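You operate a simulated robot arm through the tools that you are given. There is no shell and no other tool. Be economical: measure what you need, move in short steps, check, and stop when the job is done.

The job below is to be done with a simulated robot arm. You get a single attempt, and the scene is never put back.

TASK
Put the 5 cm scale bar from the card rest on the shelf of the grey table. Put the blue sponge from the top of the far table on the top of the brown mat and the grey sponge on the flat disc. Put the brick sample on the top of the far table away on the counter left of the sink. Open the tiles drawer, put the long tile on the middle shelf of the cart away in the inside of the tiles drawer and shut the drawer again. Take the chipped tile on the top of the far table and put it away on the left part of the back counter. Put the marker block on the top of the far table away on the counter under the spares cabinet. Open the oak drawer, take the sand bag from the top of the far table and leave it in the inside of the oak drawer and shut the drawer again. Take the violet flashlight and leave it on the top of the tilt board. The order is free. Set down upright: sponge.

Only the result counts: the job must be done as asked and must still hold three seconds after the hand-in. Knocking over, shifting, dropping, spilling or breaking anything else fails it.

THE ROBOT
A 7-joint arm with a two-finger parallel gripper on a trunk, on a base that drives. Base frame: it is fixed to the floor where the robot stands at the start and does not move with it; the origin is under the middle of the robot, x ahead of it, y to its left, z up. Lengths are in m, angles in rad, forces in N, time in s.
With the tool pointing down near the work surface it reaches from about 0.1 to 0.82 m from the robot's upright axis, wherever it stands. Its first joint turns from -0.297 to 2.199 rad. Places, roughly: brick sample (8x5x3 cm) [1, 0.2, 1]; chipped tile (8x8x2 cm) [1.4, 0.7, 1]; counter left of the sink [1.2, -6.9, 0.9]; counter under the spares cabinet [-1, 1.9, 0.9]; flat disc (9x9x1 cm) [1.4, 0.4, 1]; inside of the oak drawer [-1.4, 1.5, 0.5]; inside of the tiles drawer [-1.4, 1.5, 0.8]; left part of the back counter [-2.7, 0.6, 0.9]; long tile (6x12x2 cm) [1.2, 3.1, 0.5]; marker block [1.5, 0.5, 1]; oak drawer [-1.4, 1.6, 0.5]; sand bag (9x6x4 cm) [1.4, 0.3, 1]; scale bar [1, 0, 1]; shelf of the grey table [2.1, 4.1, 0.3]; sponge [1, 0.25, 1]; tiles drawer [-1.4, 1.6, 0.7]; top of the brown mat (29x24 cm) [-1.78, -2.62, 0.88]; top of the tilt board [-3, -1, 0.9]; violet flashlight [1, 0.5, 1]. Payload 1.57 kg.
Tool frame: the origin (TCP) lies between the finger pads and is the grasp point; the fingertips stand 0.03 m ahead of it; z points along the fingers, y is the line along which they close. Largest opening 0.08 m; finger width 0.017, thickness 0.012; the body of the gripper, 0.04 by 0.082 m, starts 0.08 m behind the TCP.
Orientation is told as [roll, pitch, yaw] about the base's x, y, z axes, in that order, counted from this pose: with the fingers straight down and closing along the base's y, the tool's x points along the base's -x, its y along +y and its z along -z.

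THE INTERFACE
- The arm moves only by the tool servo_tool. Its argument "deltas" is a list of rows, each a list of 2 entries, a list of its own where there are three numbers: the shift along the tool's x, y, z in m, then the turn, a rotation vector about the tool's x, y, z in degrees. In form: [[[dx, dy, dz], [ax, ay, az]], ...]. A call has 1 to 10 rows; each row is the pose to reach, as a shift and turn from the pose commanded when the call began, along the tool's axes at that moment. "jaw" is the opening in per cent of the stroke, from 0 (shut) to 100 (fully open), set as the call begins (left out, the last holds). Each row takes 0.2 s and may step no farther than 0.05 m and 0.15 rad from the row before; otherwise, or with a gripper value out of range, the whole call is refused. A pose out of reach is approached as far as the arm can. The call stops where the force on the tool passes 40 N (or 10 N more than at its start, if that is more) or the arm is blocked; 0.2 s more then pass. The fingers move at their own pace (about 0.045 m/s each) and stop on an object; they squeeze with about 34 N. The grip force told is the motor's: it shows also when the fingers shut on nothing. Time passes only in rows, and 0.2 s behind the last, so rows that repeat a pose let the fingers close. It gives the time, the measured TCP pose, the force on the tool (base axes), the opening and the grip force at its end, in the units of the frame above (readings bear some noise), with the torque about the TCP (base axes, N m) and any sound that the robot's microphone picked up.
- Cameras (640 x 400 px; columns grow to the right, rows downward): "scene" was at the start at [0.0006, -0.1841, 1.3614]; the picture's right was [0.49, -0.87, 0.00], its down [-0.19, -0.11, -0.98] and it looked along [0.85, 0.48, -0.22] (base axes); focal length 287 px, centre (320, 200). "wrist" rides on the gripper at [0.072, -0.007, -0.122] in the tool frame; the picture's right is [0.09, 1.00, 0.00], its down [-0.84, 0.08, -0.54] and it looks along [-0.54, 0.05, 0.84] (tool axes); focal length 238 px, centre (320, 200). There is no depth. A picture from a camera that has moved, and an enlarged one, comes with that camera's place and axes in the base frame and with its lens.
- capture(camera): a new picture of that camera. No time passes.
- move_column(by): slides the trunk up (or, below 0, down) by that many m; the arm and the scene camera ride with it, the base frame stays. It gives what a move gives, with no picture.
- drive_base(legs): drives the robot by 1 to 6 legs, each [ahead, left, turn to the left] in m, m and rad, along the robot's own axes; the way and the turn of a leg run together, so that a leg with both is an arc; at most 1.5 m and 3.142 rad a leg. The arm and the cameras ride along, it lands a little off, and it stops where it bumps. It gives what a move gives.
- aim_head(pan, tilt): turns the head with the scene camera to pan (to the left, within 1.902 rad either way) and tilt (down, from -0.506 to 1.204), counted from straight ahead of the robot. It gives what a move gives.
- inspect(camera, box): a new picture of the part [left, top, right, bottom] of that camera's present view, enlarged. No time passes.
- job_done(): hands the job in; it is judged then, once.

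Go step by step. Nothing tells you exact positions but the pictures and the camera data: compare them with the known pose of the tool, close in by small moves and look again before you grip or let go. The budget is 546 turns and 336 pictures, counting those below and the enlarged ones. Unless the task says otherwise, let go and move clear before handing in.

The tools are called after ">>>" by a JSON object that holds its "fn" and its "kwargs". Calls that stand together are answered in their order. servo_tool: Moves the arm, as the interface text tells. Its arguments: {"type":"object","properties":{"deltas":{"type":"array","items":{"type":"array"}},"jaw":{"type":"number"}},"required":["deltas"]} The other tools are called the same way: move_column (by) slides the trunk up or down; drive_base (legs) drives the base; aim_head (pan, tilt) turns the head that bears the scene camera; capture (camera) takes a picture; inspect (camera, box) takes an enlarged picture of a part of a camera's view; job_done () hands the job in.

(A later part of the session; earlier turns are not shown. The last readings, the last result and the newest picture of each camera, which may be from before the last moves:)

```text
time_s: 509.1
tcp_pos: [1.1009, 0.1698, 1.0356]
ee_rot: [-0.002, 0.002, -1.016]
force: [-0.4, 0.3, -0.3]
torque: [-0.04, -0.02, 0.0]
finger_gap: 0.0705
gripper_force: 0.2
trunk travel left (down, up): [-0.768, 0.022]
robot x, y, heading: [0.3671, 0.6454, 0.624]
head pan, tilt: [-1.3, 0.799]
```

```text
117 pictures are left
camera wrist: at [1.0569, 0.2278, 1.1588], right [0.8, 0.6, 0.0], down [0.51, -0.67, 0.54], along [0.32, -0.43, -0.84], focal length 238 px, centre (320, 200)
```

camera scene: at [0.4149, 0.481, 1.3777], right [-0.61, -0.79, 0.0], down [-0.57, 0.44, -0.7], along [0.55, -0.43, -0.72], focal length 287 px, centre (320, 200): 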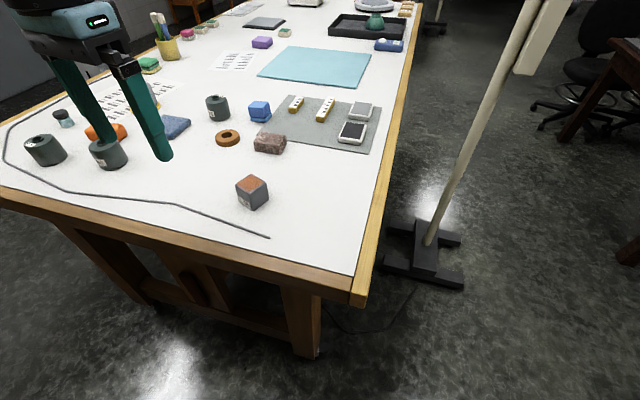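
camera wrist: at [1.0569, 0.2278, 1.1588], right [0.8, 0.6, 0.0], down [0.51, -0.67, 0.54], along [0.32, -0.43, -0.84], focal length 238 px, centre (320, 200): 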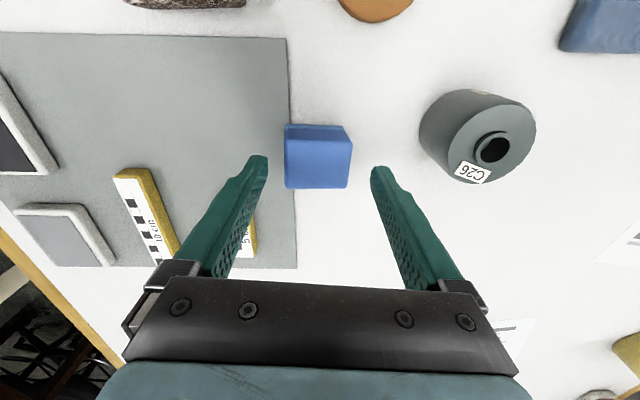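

>>> {"fn": "servo_tool", "kwargs": {"deltas": [[[0, 0, 0.025], [0, 0, 0]], [[0, 0, 0.044], [0, 0, 0]]]}}

>>> {"fn": "servo_tool", "kwargs": {"deltas": [[[0, 0, 0], [0, 0, 0]], [[0, 0, 0], [0, 0, 0]], [[0, 0, 0], [0, 0, 0]]], "jaw": 0}}

>>> {"fn": "servo_tool", "kwargs": {"deltas": [[[0, 0, -0.02], [0, 0, 0]], [[0, 0, -0.05], [0, 0, 0]]]}}

>>> {"fn": "capture", "kwargs": {"camera": "scene"}}

>>> {"fn": "capture", "kwargs": {"camera": "wrist"}}

```text
time_s: 509.6
tcp_pos: [1.1015, 0.1701, 0.9937]
ee_rot: [-0.002, 0.003, -1.018]
force: [0.0, 1.1, -0.2]
torque: [-0.02, 0.01, 0.01]
finger_gap: 0.0703
gripper_force: 0.0
trunk travel left (down, up): [-0.768, 0.022]
robot x, y, heading: [0.368, 0.6418, 0.628]
head pan, tilt: [-1.3, 0.799]
```

```text
time_s: 510.4
tcp_pos: [1.1017, 0.171, 0.9939]
ee_rot: [-0.003, 0.005, -1.016]
force: [-0.9, 0.2, 1.5]
torque: [-0.05, 0.08, -0.03]
finger_gap: 0.0515
gripper_force: 29.7
trunk travel left (down, up): [-0.768, 0.022]
robot x, y, heading: [0.369, 0.6451, 0.625]
head pan, tilt: [-1.3, 0.799]
```

```text
time_s: 511.1
tcp_pos: [1.1022, 0.1691, 1.0436]
ee_rot: [-0.001, 0.004, -1.018]
force: [0.4, 0.2, -0.2]
torque: [-0.01, 0.04, -0.02]
finger_gap: 0.0507
gripper_force: 34.2
trunk travel left (down, up): [-0.768, 0.022]
robot x, y, heading: [0.3653, 0.6419, 0.635]
head pan, tilt: [-1.3, 0.799]
```

```text
116 pictures are left
camera scene: at [0.4983, 0.3598, 1.3775], right [-0.62, -0.78, 0.0], down [-0.56, 0.45, -0.7], along [0.55, -0.43, -0.72], focal length 287 px, centre (320, 200)
```

scene: 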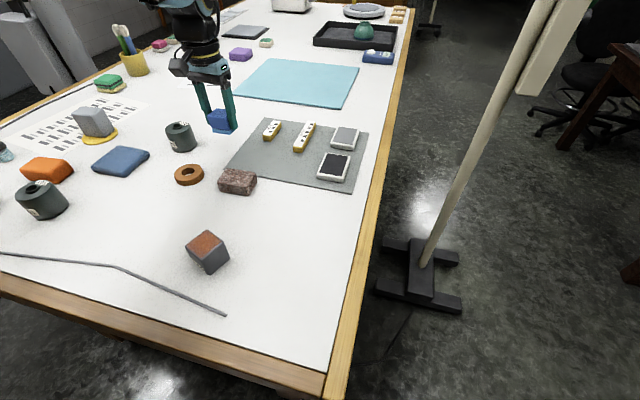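

```text
115 pictures are left
camera wrist: at [1.0588, 0.2267, 1.1666], right [0.8, 0.6, 0.0], down [0.51, -0.67, 0.54], along [0.32, -0.43, -0.84], focal length 238 px, centre (320, 200)
```

wrist: 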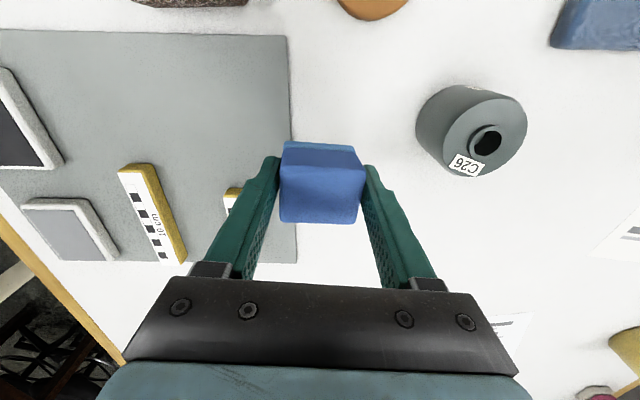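

Both layers came up together and it is feather-light: the blue sponge. Now off to the brown mat on the far-side counter.

>>> {"fn": "servo_tool", "kwargs": {"deltas": [[[0, 0, -0.04], [0, 0, 0]], [[0, 0, -0.08], [0, 0, 0]], [[0.03, 0, -0.11], [0, 0, 0]], [[0.07, 0, -0.13], [0, 0, 0]], [[0.115, 0, -0.13], [0, 0, 0]], [[0.16, 0, -0.13], [0, 0, 0]], [[0.205, 0, -0.13], [0, 0, 0]], [[0.25, 0, -0.13], [0, 0, 0]]]}}

>>> {"fn": "drive_base", "kwargs": {"legs": [[0, 0.35, 0], [0, 0, 3.138], [1.4, 0, 0], [1.3, 0, 0], [0, 0, 1.5708]]}}

>>> {"fn": "aim_head", "kwargs": {"pan": -0.6, "tilt": 0.4}}

>>> {"fn": "capture", "kwargs": {"camera": "scene"}}

```text
time_s: 512.9
tcp_pos: [0.9692, 0.3835, 1.1738]
ee_rot: [-0.002, 0.003, -1.017]
force: [-0.4, 0.5, 0.6]
torque: [0.01, 0.01, -0.01]
finger_gap: 0.0501
gripper_force: 34.2
trunk travel left (down, up): [-0.768, 0.022]
robot x, y, heading: [0.365, 0.6488, 0.626]
head pan, tilt: [-1.3, 0.799]
```

```text
time_s: 539.1
tcp_pos: [-2.2724, -1.3006, 1.174]
ee_rot: [-0.001, 0.004, -2.579]
force: [-1.2, 0.1, -0.6]
torque: [0.01, 0.03, 0.03]
finger_gap: 0.0485
gripper_force: 34.4
trunk travel left (down, up): [-0.768, 0.022]
robot x, y, heading: [-2.0205, -0.6924, -0.929]
head pan, tilt: [-1.3, 0.799]
```

```text
time_s: 540.2
tcp_pos: [-2.2704, -1.3015, 1.174]
ee_rot: [-0.002, 0.005, -2.578]
force: [0.0, 0.0, -0.8]
torque: [-0.02, 0.04, 0.0]
finger_gap: 0.0485
gripper_force: 34.0
trunk travel left (down, up): [-0.768, 0.022]
robot x, y, heading: [-2.0233, -0.6948, -0.93]
head pan, tilt: [-0.6, 0.4]
```

```text
114 pictures are left
camera scene: at [-2.2496, -0.859, 1.4127], right [-1.0, -0.04, 0.0], down [-0.01, 0.39, -0.92], along [0.03, -0.92, -0.39], focal length 287 px, centre (320, 200)
```

scene: 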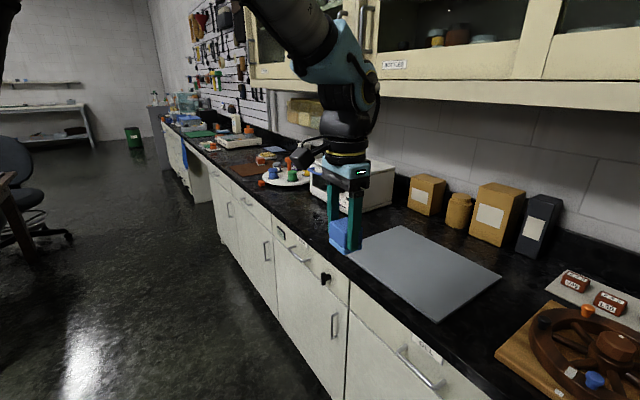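

>>> {"fn": "drive_base", "kwargs": {"legs": [[0.7, 0, -0.01], [0.7, 0, 0]]}}

>>> {"fn": "aim_head", "kwargs": {"pan": -1.5, "tilt": 0.6}}

>>> {"fn": "capture", "kwargs": {"camera": "scene"}}

```text
time_s: 547.4
tcp_pos: [-1.4537, -2.4118, 1.1748]
ee_rot: [-0.002, 0.003, -2.584]
force: [0.5, 0.3, -0.5]
torque: [0.02, 0.03, 0.02]
finger_gap: 0.0486
gripper_force: 33.5
trunk travel left (down, up): [-0.768, 0.022]
robot x, y, heading: [-1.1936, -1.8055, -0.937]
head pan, tilt: [-0.6, 0.4]
```

```text
time_s: 548.6
tcp_pos: [-1.454, -2.4123, 1.1743]
ee_rot: [-0.001, 0.004, -2.585]
force: [0.3, 0.1, -0.3]
torque: [-0.02, 0.0, -0.02]
finger_gap: 0.0489
gripper_force: 33.2
trunk travel left (down, up): [-0.768, 0.022]
robot x, y, heading: [-1.1971, -1.8086, -0.94]
head pan, tilt: [-1.499, 0.6]
```

```text
113 pictures are left
camera scene: at [-1.4987, -1.9348, 1.3945], right [-0.65, 0.76, 0.0], down [0.43, 0.37, -0.83], along [-0.63, -0.53, -0.56], focal length 287 px, centre (320, 200)
```

scene: 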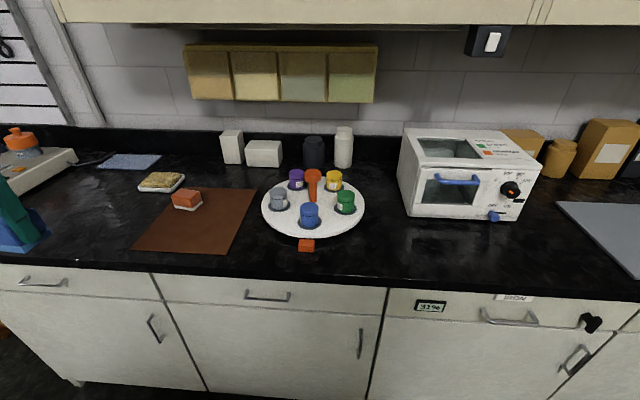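

The brown mat has an orange soap on it; its right-front part is free. I'll place the sponge at about (-1.775,-2.56).

>>> {"fn": "drive_base", "kwargs": {"legs": [[0, -0.12, 0]]}}

>>> {"fn": "servo_tool", "kwargs": {"deltas": [[[-0.04, -0.009, 0], [0, 0, 0]], [[-0.08, -0.018, 0], [0, 0, 0]], [[-0.12, -0.027, 0], [0, 0, 0]], [[-0.16, -0.036, 0], [0, 0, 0]], [[-0.2, -0.045, 0], [0, 0, 0]], [[-0.231, -0.053, 0.03], [0, 0, 0]], [[-0.231, -0.053, 0.07], [0, 0, 0]], [[-0.231, -0.053, 0.11], [0, 0, 0]]]}}

>>> {"fn": "capture", "kwargs": {"camera": "wrist"}}

>>> {"fn": "capture", "kwargs": {"camera": "scene"}}

```text
time_s: 549.8
tcp_pos: [-1.55, -2.4822, 1.1757]
ee_rot: [-0.002, 0.004, -2.585]
force: [0.2, 0.1, -0.6]
torque: [0.0, 0.01, 0.0]
finger_gap: 0.0489
gripper_force: 33.8
trunk travel left (down, up): [-0.768, 0.022]
robot x, y, heading: [-1.29, -1.8778, -0.939]
head pan, tilt: [-1.499, 0.6]
```

```text
time_s: 551.6
tcp_pos: [-1.7754, -2.5572, 1.0641]
ee_rot: [-0.001, 0.002, -2.586]
force: [0.4, 0.1, -0.2]
torque: [-0.02, -0.01, -0.03]
finger_gap: 0.0485
gripper_force: 34.3
trunk travel left (down, up): [-0.768, 0.022]
robot x, y, heading: [-1.2922, -1.8785, -0.939]
head pan, tilt: [-1.499, 0.6]
```

```text
112 pictures are left
camera wrist: at [-1.7178, -2.5141, 1.1871], right [0.6, -0.8, 0.0], down [-0.67, -0.51, 0.54], along [-0.43, -0.32, -0.84], focal length 238 px, centre (320, 200)
```

wrist: 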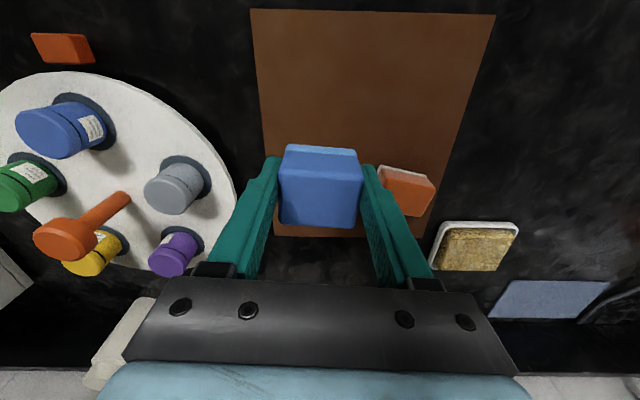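

```text
111 pictures are left
camera scene: at [-1.5946, -2.004, 1.3946], right [-0.65, 0.76, 0.0], down [0.43, 0.36, -0.83], along [-0.63, -0.53, -0.56], focal length 287 px, centre (320, 200)
```

scene: 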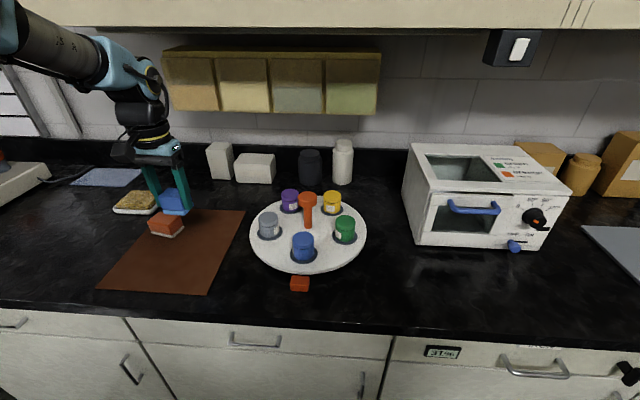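

>>> {"fn": "servo_tool", "kwargs": {"deltas": [[[0, 0, 0.045], [0, 0, 0]], [[0, 0, 0.09], [0, 0, 0]], [[0, 0, 0.12], [0, 0, 0]], [[0, 0, 0.128], [0, 0, 0]], [[0, 0, 0.134], [0, 0, 0]], [[0, 0, 0.14], [0, 0, 0]], [[0, 0, 0.145], [0, 0, 0]]]}}

>>> {"fn": "capture", "kwargs": {"camera": "wrist"}}

```text
time_s: 553.4
tcp_pos: [-1.7761, -2.5583, 0.9262]
ee_rot: [-0.001, -0.004, -2.587]
force: [8.1, 8.8, 20.3]
torque: [0.32, -0.46, 0.01]
finger_gap: 0.0486
gripper_force: 34.1
trunk travel left (down, up): [-0.768, 0.022]
robot x, y, heading: [-1.2923, -1.8762, -0.94]
head pan, tilt: [-1.499, 0.6]
stopped in row 7: the force on the tool passed its limit at 42 N (the readings are from after the stop); the commanded pose is now the measured one
```

```text
110 pictures are left
camera wrist: at [-1.7179, -2.5138, 1.0474], right [0.6, -0.8, 0.0], down [-0.67, -0.51, 0.55], along [-0.44, -0.33, -0.84], focal length 238 px, centre (320, 200)
```

wrist: 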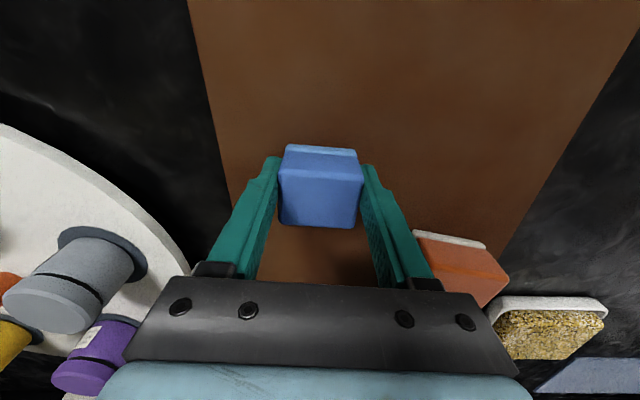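

On the mat. Releasing and lifting.

>>> {"fn": "servo_tool", "kwargs": {"deltas": [[[0, 0, -0.003], [0, 0, 0]], [[0, 0, -0.003], [0, 0, 0]], [[0, 0, -0.003], [0, 0, 0]]], "jaw": 82}}

>>> {"fn": "servo_tool", "kwargs": {"deltas": [[[0, 0, -0.03], [0, 0, 0]], [[0, 0, -0.07], [0, 0, 0]], [[0, 0, -0.11], [0, 0, 0]], [[0, 0, -0.15], [0, 0, 0]]]}}

>>> {"fn": "capture", "kwargs": {"camera": "wrist"}}

>>> {"fn": "inspect", "kwargs": {"camera": "scene", "box": [90, 150, 290, 310]}}

```text
time_s: 554.1
tcp_pos: [-1.7751, -2.5577, 0.9262]
ee_rot: [0.001, -0.001, -2.588]
force: [0.0, 0.7, 0.4]
torque: [-0.05, -0.02, -0.01]
finger_gap: 0.0654
gripper_force: 0.2
trunk travel left (down, up): [-0.768, 0.022]
robot x, y, heading: [-1.294, -1.8764, -0.937]
head pan, tilt: [-1.499, 0.6]
```

```text
time_s: 555.1
tcp_pos: [-1.7757, -2.5593, 1.0753]
ee_rot: [-0.002, -0.002, -2.586]
force: [-0.2, -0.2, 0.4]
torque: [0.05, -0.02, 0.01]
finger_gap: 0.0657
gripper_force: 0.0
trunk travel left (down, up): [-0.768, 0.022]
robot x, y, heading: [-1.2921, -1.8776, -0.943]
head pan, tilt: [-1.499, 0.6]
```

```text
109 pictures are left
camera wrist: at [-1.7182, -2.5155, 1.1974], right [0.6, -0.8, 0.0], down [-0.67, -0.51, 0.54], along [-0.43, -0.33, -0.84], focal length 238 px, centre (320, 200)
```

wrist: 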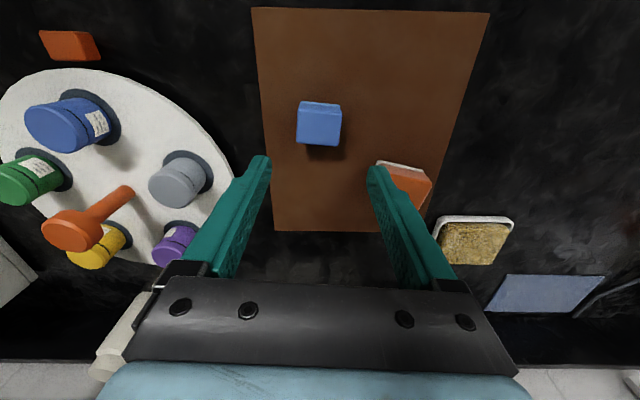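

```text
2.50 times, centred on (190, 230) of scene
camera zoom: at [-1.5949, -2.0045, 1.3944], right [-0.65, 0.76, 0.0], down [0.43, 0.36, -0.82], along [-0.63, -0.53, -0.57], focal length 718 px, centre (645, 125)
```

zoom: 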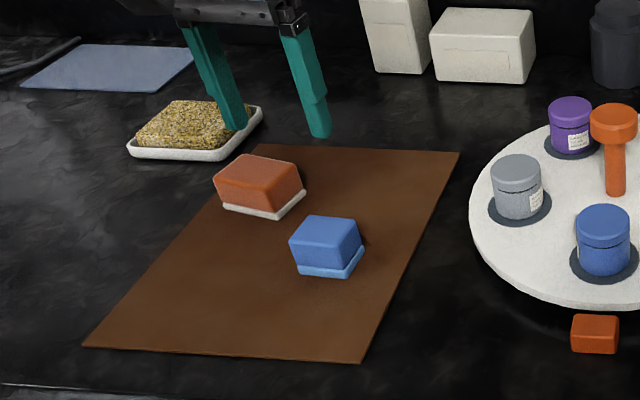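

The blue sponge sits upright on the brown mat. Now back for the brick sample.

>>> {"fn": "servo_tool", "kwargs": {"deltas": [[[0, 0, -0.03], [0, 0, 0]], [[0.04, 0, -0.06], [0, 0, 0]], [[0.085, 0, -0.08], [0, 0, 0]], [[0.13, 0, -0.1], [0, 0, 0]], [[0.175, 0, -0.1], [0, 0, 0]], [[0.22, 0, -0.1], [0, 0, 0]], [[0.26, 0, -0.1], [0, 0, 0]]], "jaw": 100}}

>>> {"fn": "drive_base", "kwargs": {"legs": [[0, 0.15, 0], [-1.4, 0, 0], [0, 0, 1.575], [1.35, 0, 0], [1.35, 0, 0], [0, -0.25, 0]]}}

>>> {"fn": "aim_head", "kwargs": {"pan": -1.3, "tilt": 0.8}}

>>> {"fn": "capture", "kwargs": {"camera": "scene"}}

```text
time_s: 556.8
tcp_pos: [-1.5533, -2.4204, 1.1733]
ee_rot: [-0.001, -0.002, -2.587]
force: [0.3, -0.6, -0.2]
torque: [0.0, -0.04, 0.01]
finger_gap: 0.08
gripper_force: 0.2
trunk travel left (down, up): [-0.768, 0.022]
robot x, y, heading: [-1.2943, -1.8763, -0.939]
head pan, tilt: [-1.499, 0.6]
```

```text
time_s: 582.6
tcp_pos: [0.8496, 0.4607, 1.1739]
ee_rot: [0.002, -0.004, -1.026]
force: [0.1, 0.1, 0.0]
torque: [-0.01, 0.0, -0.05]
finger_gap: 0.0801
gripper_force: 0.1
trunk travel left (down, up): [-0.768, 0.022]
robot x, y, heading: [0.3113, 0.7278, 0.62]
head pan, tilt: [-1.499, 0.6]
```

```text
time_s: 583.3
tcp_pos: [0.8485, 0.4602, 1.1744]
ee_rot: [-0.003, -0.002, -1.023]
force: [0.1, -0.5, -0.1]
torque: [0.01, -0.01, 0.0]
finger_gap: 0.0798
gripper_force: 0.0
trunk travel left (down, up): [-0.768, 0.022]
robot x, y, heading: [0.3096, 0.7274, 0.62]
head pan, tilt: [-1.3, 0.799]
```

```text
107 pictures are left
camera scene: at [0.4372, 0.4413, 1.3777], right [-0.63, -0.78, 0.0], down [-0.56, 0.45, -0.7], along [0.54, -0.44, -0.72], focal length 287 px, centre (320, 200)
```

scene: 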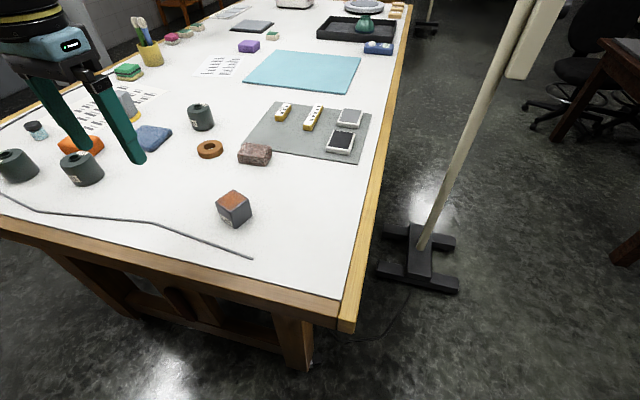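

>>> {"fn": "drive_base", "kwargs": {"legs": [[0, -0.1, 0.01]]}}

>>> {"fn": "servo_tool", "kwargs": {"deltas": [[[-0.043, -0.01, 0], [0, 0, 0]], [[-0.086, -0.02, 0], [0, 0, 0]], [[-0.13, -0.03, 0], [0, 0, 0]], [[-0.1726, -0.0397, 0], [0, 0, 0]]]}}

>>> {"fn": "capture", "kwargs": {"camera": "wrist"}}

```text
time_s: 584.4
tcp_pos: [0.9115, 0.3843, 1.1738]
ee_rot: [-0.002, -0.001, -1.015]
force: [-0.2, 0.0, 0.3]
torque: [0.01, -0.01, -0.02]
finger_gap: 0.0801
gripper_force: 0.1
trunk travel left (down, up): [-0.768, 0.022]
robot x, y, heading: [0.3645, 0.646, 0.629]
head pan, tilt: [-1.3, 0.799]
```

```text
time_s: 585.4
tcp_pos: [0.9711, 0.2164, 1.174]
ee_rot: [-0.003, -0.005, -1.012]
force: [-0.7, 1.3, 1.1]
torque: [-0.03, 0.0, 0.0]
finger_gap: 0.0802
gripper_force: 0.0
trunk travel left (down, up): [-0.768, 0.022]
robot x, y, heading: [0.3637, 0.6415, 0.632]
head pan, tilt: [-1.3, 0.799]
```

```text
106 pictures are left
camera wrist: at [0.9265, 0.2742, 1.2969], right [0.8, 0.61, 0.0], down [0.51, -0.67, 0.54], along [0.33, -0.43, -0.84], focal length 238 px, centre (320, 200)
```

wrist: 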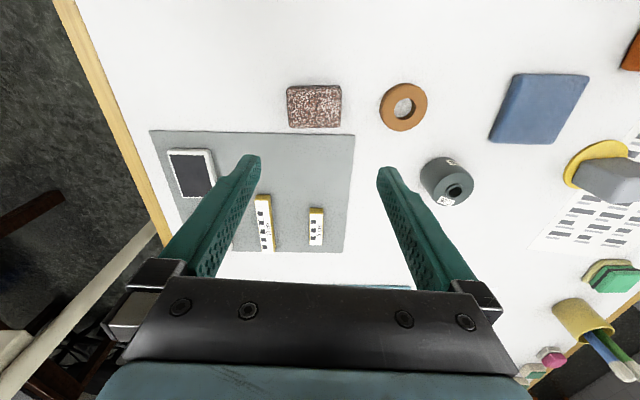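

>>> {"fn": "servo_tool", "kwargs": {"deltas": [[[0.001, -0.001, 0], [0, 0, 8.5]], [[0.002, -0.002, 0], [0, 0, 17]], [[0.003, -0.003, 0], [0, 0, 25.5]], [[0.004, -0.004, 0], [0, 0, 34]], [[0.005, -0.005, 0], [0, 0, 42.5]], [[0.006, -0.006, 0], [0, 0, 51]], [[0.007, -0.007, 0], [0, 0, 59.5]], [[0.008, -0.008, 0], [0, 0, 68]], [[0.009, -0.009, 0], [0, 0, 76.5]], [[0.0103, -0.009, 0.03], [0, 0, 85]]]}}

>>> {"fn": "capture", "kwargs": {"camera": "wrist"}}

```text
time_s: 587.6
tcp_pos: [0.9554, 0.2216, 1.1451]
ee_rot: [0.0, 0.0, -2.498]
force: [0.2, -0.1, -0.4]
torque: [-0.04, -0.02, 0.0]
finger_gap: 0.0801
gripper_force: 0.0
trunk travel left (down, up): [-0.768, 0.022]
robot x, y, heading: [0.3612, 0.6399, 0.627]
head pan, tilt: [-1.3, 0.799]
```

```text
105 pictures are left
camera wrist: at [1.0088, 0.2708, 1.2667], right [0.67, -0.74, 0.0], down [-0.62, -0.56, 0.54], along [-0.4, -0.36, -0.84], focal length 238 px, centre (320, 200)
```

wrist: 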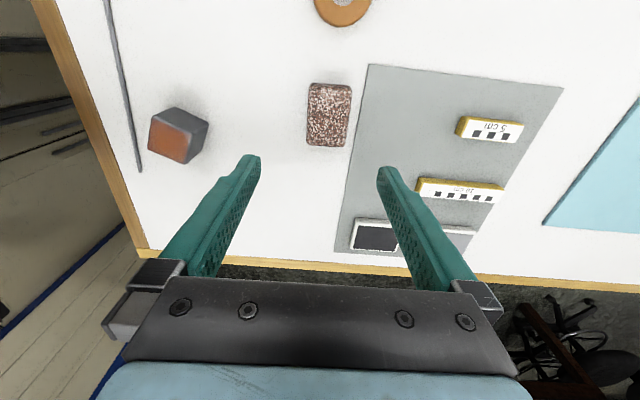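

>>> {"fn": "servo_tool", "kwargs": {"deltas": [[[0.007, 0.009, 0.03], [0, 0, 0]], [[0.007, 0.009, 0.075], [0, 0, 0]], [[0.007, 0.009, 0.11], [0, 0, 0]]], "jaw": 88}}

>>> {"fn": "capture", "kwargs": {"camera": "wrist"}}

```text
time_s: 588.4
tcp_pos: [0.9655, 0.2163, 1.0331]
ee_rot: [0.003, 0.0, -2.499]
force: [0.4, 0.8, 0.7]
torque: [0.0, 0.02, 0.0]
finger_gap: 0.0706
gripper_force: 0.2
trunk travel left (down, up): [-0.768, 0.022]
robot x, y, heading: [0.3636, 0.6462, 0.633]
head pan, tilt: [-1.3, 0.799]
```

```text
104 pictures are left
camera wrist: at [1.0186, 0.2658, 1.1557], right [0.67, -0.74, 0.0], down [-0.62, -0.56, 0.54], along [-0.4, -0.37, -0.84], focal length 238 px, centre (320, 200)
```

wrist: 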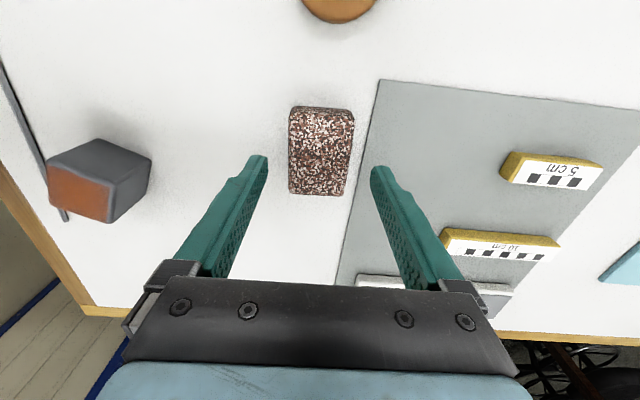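

>>> {"fn": "servo_tool", "kwargs": {"deltas": [[[0.004, 0, 0.025], [0, 0, 0]], [[0.004, 0, 0.046], [0, 0, 0]]]}}

>>> {"fn": "servo_tool", "kwargs": {"deltas": [[[0, 0, 0], [0, 0, 0]], [[0, 0, 0], [0, 0, 0]], [[0, 0, 0], [0, 0, 0]]], "jaw": 0}}

>>> {"fn": "servo_tool", "kwargs": {"deltas": [[[0, 0, -0.03], [0, 0, 0]], [[0, 0, -0.07], [0, 0, 0]], [[0, 0, -0.11], [0, 0, 0]], [[0, 0, -0.15], [0, 0, 0]], [[0, 0, -0.19], [0, 0, 0]]]}}

>>> {"fn": "capture", "kwargs": {"camera": "wrist"}}

```text
time_s: 589.0
tcp_pos: [0.9707, 0.2181, 0.9881]
ee_rot: [0.002, -0.002, -2.498]
force: [-0.3, 0.1, 0.3]
torque: [-0.01, -0.01, 0.0]
finger_gap: 0.0704
gripper_force: 0.1
trunk travel left (down, up): [-0.768, 0.022]
robot x, y, heading: [0.3629, 0.6437, 0.63]
head pan, tilt: [-1.3, 0.799]
```

```text
time_s: 589.8
tcp_pos: [0.9703, 0.2189, 0.9889]
ee_rot: [0.003, -0.001, -2.496]
force: [-0.5, 1.0, 0.7]
torque: [0.09, 0.03, 0.02]
finger_gap: 0.0497
gripper_force: 28.9
trunk travel left (down, up): [-0.768, 0.022]
robot x, y, heading: [0.3656, 0.6414, 0.632]
head pan, tilt: [-1.3, 0.799]
```

```text
time_s: 591.0
tcp_pos: [0.9709, 0.2188, 1.1776]
ee_rot: [0.003, -0.001, -2.498]
force: [0.4, 0.0, -2.2]
torque: [-0.01, 0.03, 0.01]
finger_gap: 0.0496
gripper_force: 33.9
trunk travel left (down, up): [-0.768, 0.022]
robot x, y, heading: [0.3672, 0.6405, 0.63]
head pan, tilt: [-1.3, 0.799]
```

```text
103 pictures are left
camera wrist: at [1.0241, 0.2681, 1.2999], right [0.67, -0.74, 0.0], down [-0.62, -0.56, 0.54], along [-0.4, -0.36, -0.84], focal length 238 px, centre (320, 200)
```

wrist: 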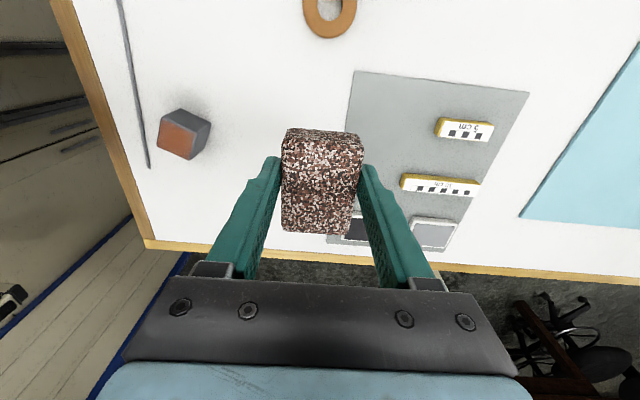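

Brick held. I'll fold in and start the long drive along the counter to the sink.

>>> {"fn": "servo_tool", "kwargs": {"deltas": [[[0, -0.045, 0], [0, 0, 0]], [[0, -0.09, 0], [0, 0, 0]], [[0, -0.135, 0], [0, 0, 0]], [[0, -0.18, 0], [0, 0, 0]], [[0, -0.22, 0], [0, 0, 0]]]}}

>>> {"fn": "drive_base", "kwargs": {"legs": [[0, 0.35, 0], [0, 0, 3.138], [1.4, 0, 0], [1.4, 0, 0], [0, 0, 1.5708], [0.8, 0, 0]]}}

>>> {"fn": "aim_head", "kwargs": {"pan": -0.1, "tilt": 0.3}}

>>> {"fn": "capture", "kwargs": {"camera": "scene"}}

```text
time_s: 592.2
tcp_pos: [0.838, 0.3945, 1.1768]
ee_rot: [0.003, -0.003, -2.498]
force: [1.6, 0.2, -2.2]
torque: [0.02, 0.02, 0.03]
finger_gap: 0.0494
gripper_force: 34.2
trunk travel left (down, up): [-0.768, 0.022]
robot x, y, heading: [0.3605, 0.6428, 0.631]
head pan, tilt: [-1.3, 0.799]
```

```text
time_s: 622.7
tcp_pos: [-1.9142, -1.8098, 1.1777]
ee_rot: [0.0, -0.002, 2.208]
force: [-0.3, -0.4, -1.5]
torque: [-0.05, -0.03, 0.0]
finger_gap: 0.0493
gripper_force: 33.8
trunk travel left (down, up): [-0.768, 0.022]
robot x, y, heading: [-1.6648, -1.3397, -0.944]
head pan, tilt: [-1.3, 0.799]
```

```text
time_s: 624.1
tcp_pos: [-1.9132, -1.8095, 1.1768]
ee_rot: [0.001, -0.002, 2.208]
force: [0.4, 0.1, -2.9]
torque: [0.02, 0.01, 0.02]
finger_gap: 0.0494
gripper_force: 34.2
trunk travel left (down, up): [-0.768, 0.022]
robot x, y, heading: [-1.6608, -1.3416, -0.945]
head pan, tilt: [-0.099, 0.3]
```

```text
102 pictures are left
camera scene: at [-1.8499, -1.4894, 1.422], right [-0.87, -0.5, 0.0], down [-0.15, 0.26, -0.96], along [0.48, -0.83, -0.3], focal length 287 px, centre (320, 200)
```

scene: 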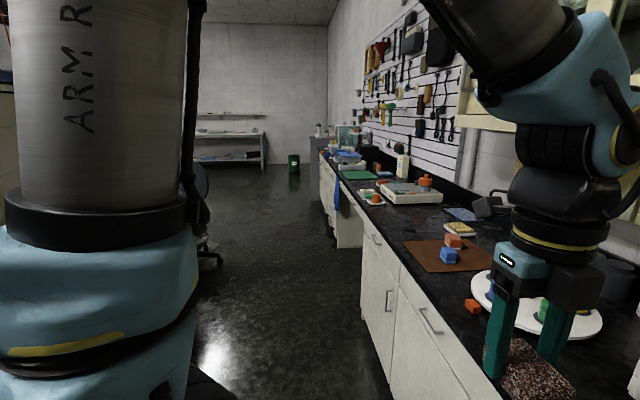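

The corridor along the counter looks clear. Driving on in stages.

>>> {"fn": "drive_base", "kwargs": {"legs": [[1.4, -0.03, 0.003], [1.4, 0, 0]]}}

>>> {"fn": "capture", "kwargs": {"camera": "scene"}}

```text
time_s: 637.7
tcp_pos: [-0.2868, -4.1051, 1.1762]
ee_rot: [0.004, -0.003, 2.223]
force: [0.1, 0.3, -1.5]
torque: [-0.02, -0.05, 0.0]
finger_gap: 0.0495
gripper_force: 34.8
trunk travel left (down, up): [-0.768, 0.022]
robot x, y, heading: [-0.0409, -3.6312, -0.932]
head pan, tilt: [-0.099, 0.3]
```

```text
101 pictures are left
camera scene: at [-0.2274, -3.7829, 1.422], right [-0.86, -0.51, 0.0], down [-0.15, 0.25, -0.96], along [0.49, -0.82, -0.3], focal length 287 px, centre (320, 200)
```

scene: 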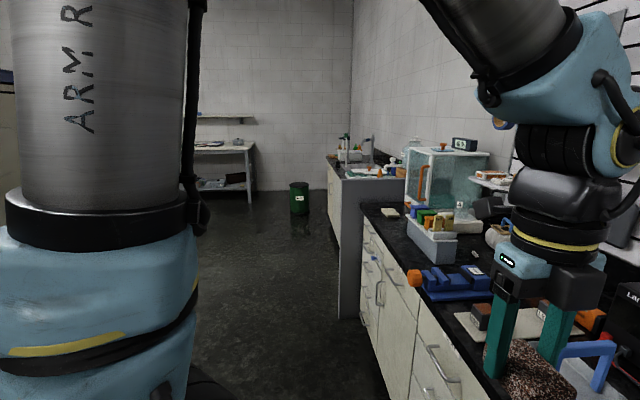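

>>> {"fn": "drive_base", "kwargs": {"legs": [[1.4, 0, -0.004], [1.2, 0, 0]]}}

>>> {"fn": "aim_head", "kwargs": {"pan": -1.2, "tilt": 0.5}}

>>> {"fn": "capture", "kwargs": {"camera": "scene"}}

```text
time_s: 650.2
tcp_pos: [1.2432, -6.1519, 1.1763]
ee_rot: [0.001, -0.001, 2.209]
force: [-0.1, -0.4, -2.1]
torque: [0.0, -0.03, -0.03]
finger_gap: 0.0496
gripper_force: 34.1
trunk travel left (down, up): [-0.768, 0.022]
robot x, y, heading: [1.4935, -5.6807, -0.948]
head pan, tilt: [-0.099, 0.3]
```

```text
time_s: 651.5
tcp_pos: [1.2429, -6.1521, 1.1778]
ee_rot: [0.002, -0.003, 2.207]
force: [-0.4, 0.1, -1.8]
torque: [-0.04, -0.03, -0.01]
finger_gap: 0.0494
gripper_force: 33.5
trunk travel left (down, up): [-0.768, 0.022]
robot x, y, heading: [1.4977, -5.6776, -0.947]
head pan, tilt: [-1.201, 0.499]
```

```text
100 pictures are left
camera scene: at [1.211, -5.8267, 1.4036], right [-0.84, 0.55, 0.0], down [0.26, 0.4, -0.88], along [-0.48, -0.74, -0.48], focal length 287 px, centre (320, 200)
```

scene: 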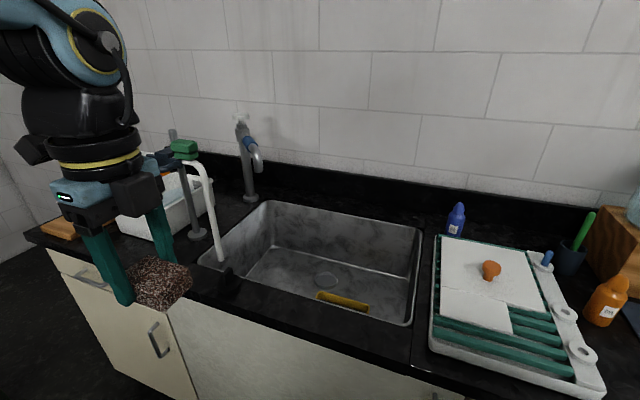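

>>> {"fn": "aim_head", "kwargs": {"pan": -0.75, "tilt": 0.5}}

>>> {"fn": "capture", "kwargs": {"camera": "scene"}}

```text
time_s: 652.4
tcp_pos: [1.2418, -6.151, 1.1778]
ee_rot: [0.001, -0.002, 2.207]
force: [0.2, 0.0, -2.1]
torque: [-0.03, -0.04, -0.01]
finger_gap: 0.0496
gripper_force: 33.7
trunk travel left (down, up): [-0.768, 0.022]
robot x, y, heading: [1.496, -5.6814, -0.945]
head pan, tilt: [-0.75, 0.499]
```

```text
99 pictures are left
camera scene: at [1.249, -5.8407, 1.4036], right [-0.99, 0.13, 0.0], down [0.06, 0.47, -0.88], along [-0.11, -0.87, -0.48], focal length 287 px, centre (320, 200)
```

scene: 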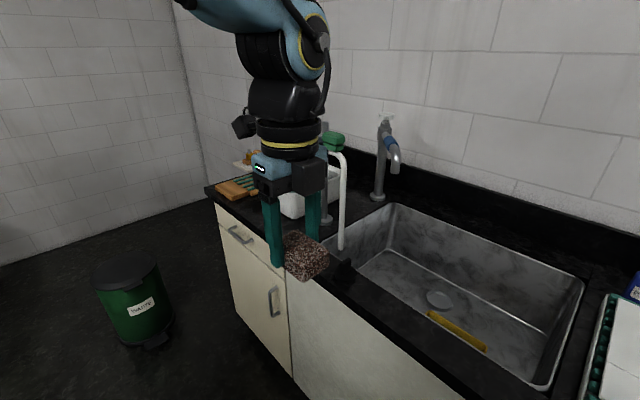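

>>> {"fn": "drive_base", "kwargs": {"legs": [[0.4, 0, 0]]}}

>>> {"fn": "aim_head", "kwargs": {"pan": -1.1, "tilt": 0.6}}

>>> {"fn": "capture", "kwargs": {"camera": "scene"}}

>>> {"fn": "capture", "kwargs": {"camera": "wrist"}}

```text
time_s: 654.9
tcp_pos: [1.477, -6.4739, 1.1758]
ee_rot: [0.003, -0.002, 2.211]
force: [-0.2, 0.4, -1.4]
torque: [-0.01, 0.02, -0.04]
finger_gap: 0.0492
gripper_force: 34.5
trunk travel left (down, up): [-0.768, 0.022]
robot x, y, heading: [1.7269, -6.0001, -0.946]
head pan, tilt: [-0.75, 0.499]
```

```text
time_s: 655.7
tcp_pos: [1.476, -6.4734, 1.1783]
ee_rot: [0.003, -0.001, 2.212]
force: [-1.4, -0.7, -2.6]
torque: [0.03, -0.01, 0.02]
finger_gap: 0.0491
gripper_force: 33.5
trunk travel left (down, up): [-0.768, 0.022]
robot x, y, heading: [1.7256, -6.0002, -0.939]
head pan, tilt: [-1.1, 0.6]
```

```text
98 pictures are left
camera scene: at [1.4519, -6.1502, 1.3945], right [-0.89, 0.45, 0.0], down [0.26, 0.5, -0.83], along [-0.37, -0.74, -0.56], focal length 287 px, centre (320, 200)
```

scene: 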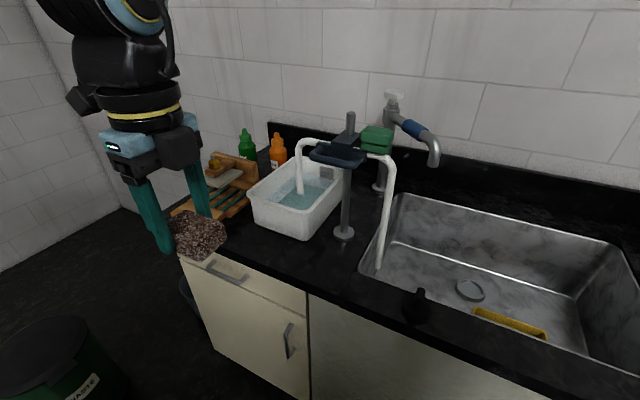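

```text
97 pictures are left
camera wrist: at [1.5244, -6.526, 1.2993], right [-0.74, -0.67, 0.0], down [-0.56, 0.62, 0.54], along [-0.36, 0.4, -0.84], focal length 238 px, centre (320, 200)
```

wrist: 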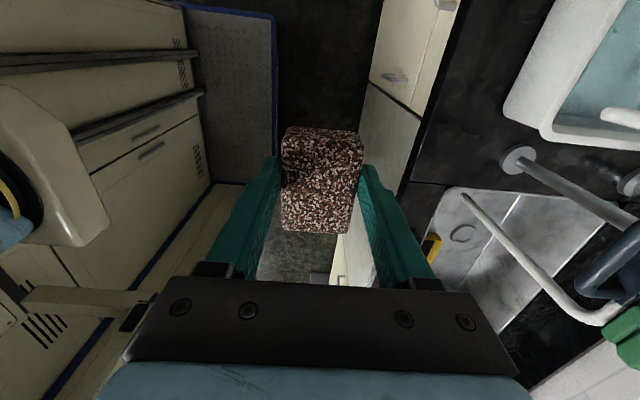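

Left of the sink, the strip in front of the white basin is free. I'll turn the tool 90° so the hand stays slim towards the basin, then place the brick near (1.303,-6.671).

>>> {"fn": "servo_tool", "kwargs": {"deltas": [[[0, 0, 0], [0, 0, -8.5]], [[0, 0, 0], [0, 0, -17]], [[0, 0, 0], [0, 0, -25.5]], [[0, 0, 0], [0, 0, -34]], [[0, 0, 0], [0, 0, -42.5]], [[0, 0, 0], [0, 0, -51]], [[0, 0, 0], [0, 0, -59.5]], [[0, 0, 0], [0, 0, -68]], [[0, 0, 0], [0, 0, -76.5]], [[0, 0, 0], [0, 0, -85]]]}}

>>> {"fn": "servo_tool", "kwargs": {"deltas": [[[0, 0.02, 0], [0, 0, -4.5]], [[-0.04, 0.04, 0], [0, 0, -4.5]], [[-0.08, 0.058, 0], [0, 0, -4.5]], [[-0.12, 0.058, 0], [0, 0, -4.5]], [[-0.155, 0.058, 0], [0, 0, -4.5]]]}}

>>> {"fn": "capture", "kwargs": {"camera": "wrist"}}

>>> {"fn": "capture", "kwargs": {"camera": "scene"}}

```text
time_s: 657.9
tcp_pos: [1.4763, -6.4723, 1.1774]
ee_rot: [-0.002, -0.003, -2.585]
force: [-0.1, -0.8, -2.2]
torque: [0.03, -0.01, -0.02]
finger_gap: 0.0493
gripper_force: 34.3
trunk travel left (down, up): [-0.768, 0.022]
robot x, y, heading: [1.7273, -6.003, -0.943]
head pan, tilt: [-1.1, 0.6]
```

```text
time_s: 659.1
tcp_pos: [1.3746, -6.6049, 1.179]
ee_rot: [0.0, -0.002, -2.509]
force: [0.6, 0.6, -1.6]
torque: [-0.04, 0.0, -0.02]
finger_gap: 0.0495
gripper_force: 34.0
trunk travel left (down, up): [-0.768, 0.022]
robot x, y, heading: [1.7277, -5.9996, -0.943]
head pan, tilt: [-1.1, 0.6]
```

```text
96 pictures are left
camera wrist: at [1.4292, -6.5561, 1.3017], right [0.66, -0.75, 0.0], down [-0.63, -0.56, 0.54], along [-0.41, -0.36, -0.84], focal length 238 px, centre (320, 200)
```

wrist: 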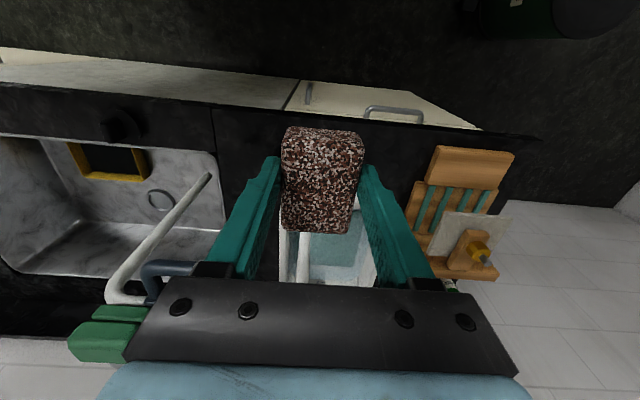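

```text
95 pictures are left
camera scene: at [1.4523, -6.1499, 1.3946], right [-0.89, 0.45, 0.0], down [0.26, 0.5, -0.83], along [-0.37, -0.74, -0.56], focal length 287 px, centre (320, 200)
```

scene: 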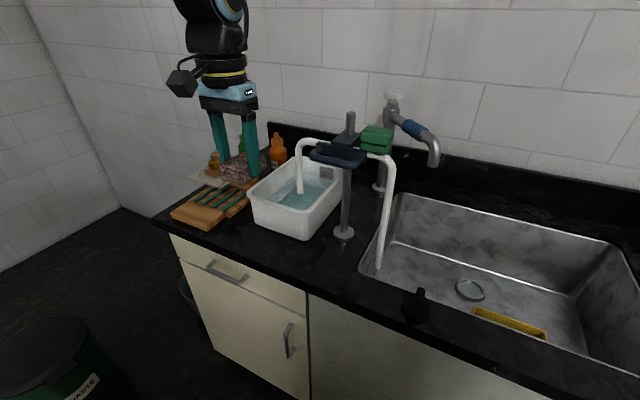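

>>> {"fn": "servo_tool", "kwargs": {"deltas": [[[-0.045, 0, 0.0], [0, 0, 0]], [[-0.0935, 0, 0.0], [0, 0, 0]], [[-0.0935, 0, 0.045], [0, 0, 0]], [[-0.0935, 0, 0.09], [0, 0, 0]], [[-0.0935, 0, 0.135], [0, 0, 0]], [[-0.0935, 0, 0.17], [0, 0, 0]]]}}

>>> {"fn": "capture", "kwargs": {"camera": "wrist"}}

>>> {"fn": "capture", "kwargs": {"camera": "scene"}}

```text
time_s: 660.5
tcp_pos: [1.2963, -6.6577, 1.0081]
ee_rot: [-0.001, -0.004, -2.51]
force: [0.2, 0.8, -1.7]
torque: [-0.05, 0.0, -0.01]
finger_gap: 0.0496
gripper_force: 33.9
trunk travel left (down, up): [-0.768, 0.022]
robot x, y, heading: [1.7259, -6.0003, -0.94]
head pan, tilt: [-1.1, 0.6]
```

```text
94 pictures are left
camera wrist: at [1.3502, -6.6092, 1.1296], right [0.66, -0.75, 0.0], down [-0.63, -0.56, 0.54], along [-0.41, -0.36, -0.84], focal length 238 px, centre (320, 200)
```

wrist: 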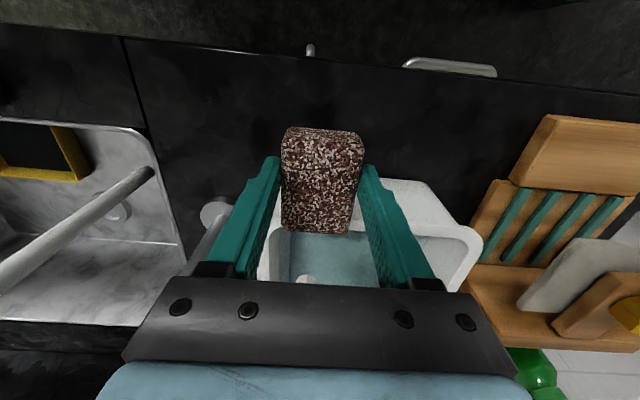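

```text
93 pictures are left
camera scene: at [1.452, -6.1499, 1.3946], right [-0.89, 0.45, 0.0], down [0.26, 0.5, -0.83], along [-0.38, -0.74, -0.56], focal length 287 px, centre (320, 200)
```

scene: 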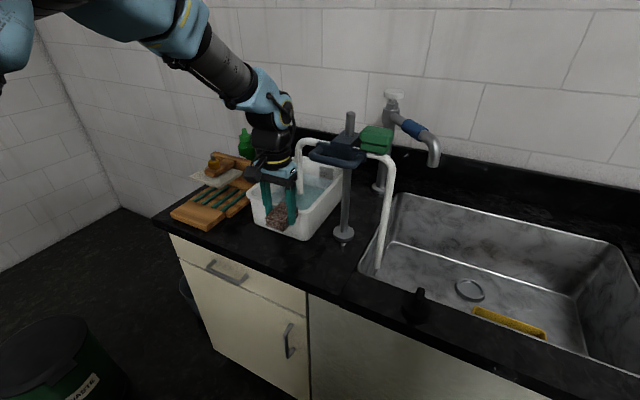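

The basin's flared rim is close at the right finger, so I'll shift 4.5 cm towards the sink and 1.2 cm to the front before lowering.

>>> {"fn": "servo_tool", "kwargs": {"deltas": [[[0.012, -0.022, 0.0], [0, 0, 0]], [[0.012, -0.045, 0.0], [0, 0, 0]], [[0.012, -0.045, 0.03], [0, 0, 0]]]}}

>>> {"fn": "capture", "kwargs": {"camera": "wrist"}}

>>> {"fn": "inspect", "kwargs": {"camera": "scene", "box": [160, 110, 420, 300]}}

```text
time_s: 661.3
tcp_pos: [1.2799, -6.6146, 0.9771]
ee_rot: [-0.001, -0.003, -2.51]
force: [0.1, 0.9, -1.2]
torque: [0.0, 0.01, 0.03]
finger_gap: 0.0492
gripper_force: 34.3
trunk travel left (down, up): [-0.768, 0.022]
robot x, y, heading: [1.7267, -6.0027, -0.945]
head pan, tilt: [-1.1, 0.6]
```

```text
92 pictures are left
camera wrist: at [1.3343, -6.5669, 1.0995], right [0.66, -0.75, 0.0], down [-0.63, -0.56, 0.54], along [-0.41, -0.36, -0.84], focal length 238 px, centre (320, 200)
```

wrist: 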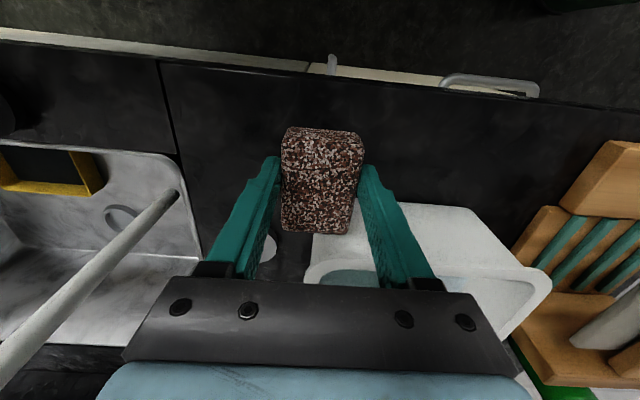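

```text
2.11 times, centred on (290, 205) of scene
camera zoom: at [1.452, -6.15, 1.3946], right [-0.89, 0.45, 0.0], down [0.26, 0.5, -0.83], along [-0.38, -0.74, -0.56], focal length 604 px, centre (383, 190)
```

zoom: 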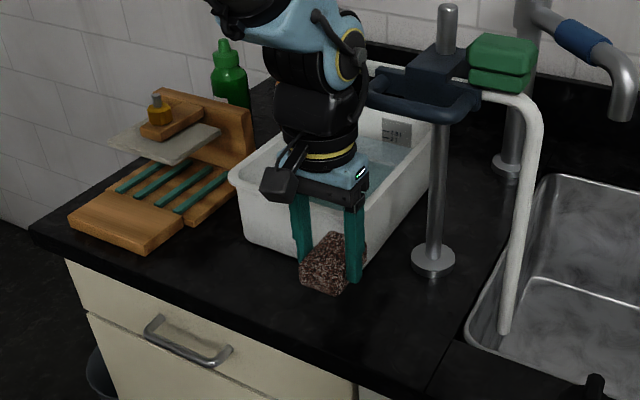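

Clear of the basin now. Lowering to contact.

>>> {"fn": "servo_tool", "kwargs": {"deltas": [[[0, 0, 0.03], [0, 0, 0]], [[0, 0, 0.048], [0, 0, 0]], [[0, 0, 0.054], [0, 0, 0]], [[0, 0, 0.06], [0, 0, 0]], [[0, 0, 0.065], [0, 0, 0]], [[0, 0, 0.07], [0, 0, 0]]]}}

```text
time_s: 662.7
tcp_pos: [1.2813, -6.6159, 0.9101]
ee_rot: [0.0, -0.007, -2.51]
force: [0.5, -3.9, 28.3]
torque: [0.04, -0.2, 0.1]
finger_gap: 0.0495
gripper_force: 33.9
trunk travel left (down, up): [-0.768, 0.022]
robot x, y, heading: [1.7266, -6.0004, -0.937]
head pan, tilt: [-1.1, 0.6]
```

>>> {"fn": "servo_tool", "kwargs": {"deltas": [[[0, 0, -0.003], [0, 0, 0]], [[0, 0, -0.003], [0, 0, 0]], [[0, 0, -0.003], [0, 0, 0]]], "jaw": 85}}

>>> {"fn": "servo_tool", "kwargs": {"deltas": [[[0, 0, -0.03], [0, 0, 0]], [[0, 0, -0.07], [0, 0, 0]], [[0.02, 0, -0.11], [0, 0, 0]], [[0.05, 0, -0.15], [0, 0, 0]], [[0.08, 0, -0.19], [0, 0, 0]]]}}

>>> {"fn": "inspect", "kwargs": {"camera": "scene", "box": [160, 110, 420, 300]}}

```text
time_s: 663.5
tcp_pos: [1.2847, -6.6159, 0.9103]
ee_rot: [0.0, 0.001, -2.507]
force: [1.3, 0.5, 7.0]
torque: [0.2, 0.17, 0.01]
finger_gap: 0.0676
gripper_force: 0.1
trunk travel left (down, up): [-0.768, 0.022]
robot x, y, heading: [1.7242, -6.0042, -0.942]
head pan, tilt: [-1.1, 0.6]
```

```text
time_s: 664.7
tcp_pos: [1.3491, -6.5684, 1.1002]
ee_rot: [-0.002, -0.002, -2.509]
force: [-0.4, -2.1, -0.4]
torque: [0.01, -0.04, 0.02]
finger_gap: 0.0681
gripper_force: 0.0
trunk travel left (down, up): [-0.768, 0.022]
robot x, y, heading: [1.7266, -5.9996, -0.942]
head pan, tilt: [-1.1, 0.6]
```

```text
2.11 times, centred on (290, 205) of scene
camera zoom: at [1.4512, -6.1505, 1.3943], right [-0.89, 0.45, 0.0], down [0.26, 0.5, -0.82], along [-0.37, -0.73, -0.57], focal length 604 px, centre (383, 190)
```

zoom: 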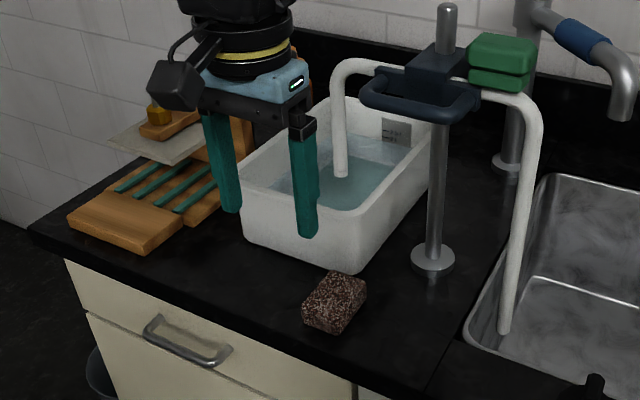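

The brick rests on the counter left of the sink. Retracting and driving back along the same corridor for the scale bar.

>>> {"fn": "servo_tool", "kwargs": {"deltas": [[[0.04, 0, -0.03], [0, 0, 0]], [[0.08, 0, -0.06], [0, 0, 0]], [[0.12, 0, -0.08], [0, 0, 0]], [[0.16, 0, -0.08], [0, 0, 0]]], "jaw": 100}}

>>> {"fn": "drive_base", "kwargs": {"legs": [[-1.4, 0, 0], [-1.4, 0, 0], [-1.4, 0, 0]]}}

```text
time_s: 665.7
tcp_pos: [1.4751, -6.4734, 1.18]
ee_rot: [-0.001, -0.003, -2.511]
force: [-1.0, -0.8, 0.1]
torque: [0.03, -0.03, 0.01]
finger_gap: 0.08
gripper_force: 0.0
trunk travel left (down, up): [-0.768, 0.022]
robot x, y, heading: [1.7229, -5.9995, -0.944]
head pan, tilt: [-1.1, 0.6]
```

```text
time_s: 685.6
tcp_pos: [-0.9394, -3.084, 1.1813]
ee_rot: [-0.001, -0.003, -2.534]
force: [0.0, 0.7, -0.6]
torque: [0.0, -0.01, 0.02]
finger_gap: 0.0798
gripper_force: 0.1
trunk travel left (down, up): [-0.768, 0.022]
robot x, y, heading: [-0.6758, -2.6229, -0.969]
head pan, tilt: [-1.1, 0.6]
```

>>> {"fn": "drive_base", "kwargs": {"legs": [[0, 0, 0.028], [-1.2, 0, 0], [-1.15, 0, 0], [0, 0, 1.572], [1.35, 0, 0], [1.35, 0, 0]]}}

>>> {"fn": "aim_head", "kwargs": {"pan": -1.3, "tilt": 0.8}}

>>> {"fn": "capture", "kwargs": {"camera": "scene"}}

```text
time_s: 714.0
tcp_pos: [0.6361, 0.5643, 1.1804]
ee_rot: [-0.003, 0.0, -0.957]
force: [0.9, 0.0, -0.7]
torque: [0.0, 0.01, 0.02]
finger_gap: 0.0799
gripper_force: 0.1
trunk travel left (down, up): [-0.768, 0.022]
robot x, y, heading: [0.1685, 0.8263, 0.61]
head pan, tilt: [-1.1, 0.6]
```

```text
time_s: 714.7
tcp_pos: [0.6358, 0.5654, 1.1814]
ee_rot: [-0.001, -0.002, -0.957]
force: [0.4, 0.5, -0.6]
torque: [0.0, -0.02, -0.01]
finger_gap: 0.08
gripper_force: 0.0
trunk travel left (down, up): [-0.768, 0.022]
robot x, y, heading: [0.1704, 0.823, 0.611]
head pan, tilt: [-1.3, 0.799]
```

```text
89 pictures are left
camera scene: at [0.2963, 0.5373, 1.3777], right [-0.64, -0.77, 0.0], down [-0.55, 0.46, -0.7], along [0.54, -0.44, -0.72], focal length 287 px, centre (320, 200)
```

scene: 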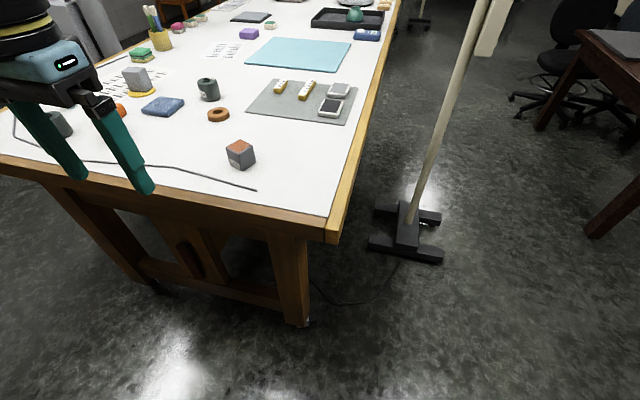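

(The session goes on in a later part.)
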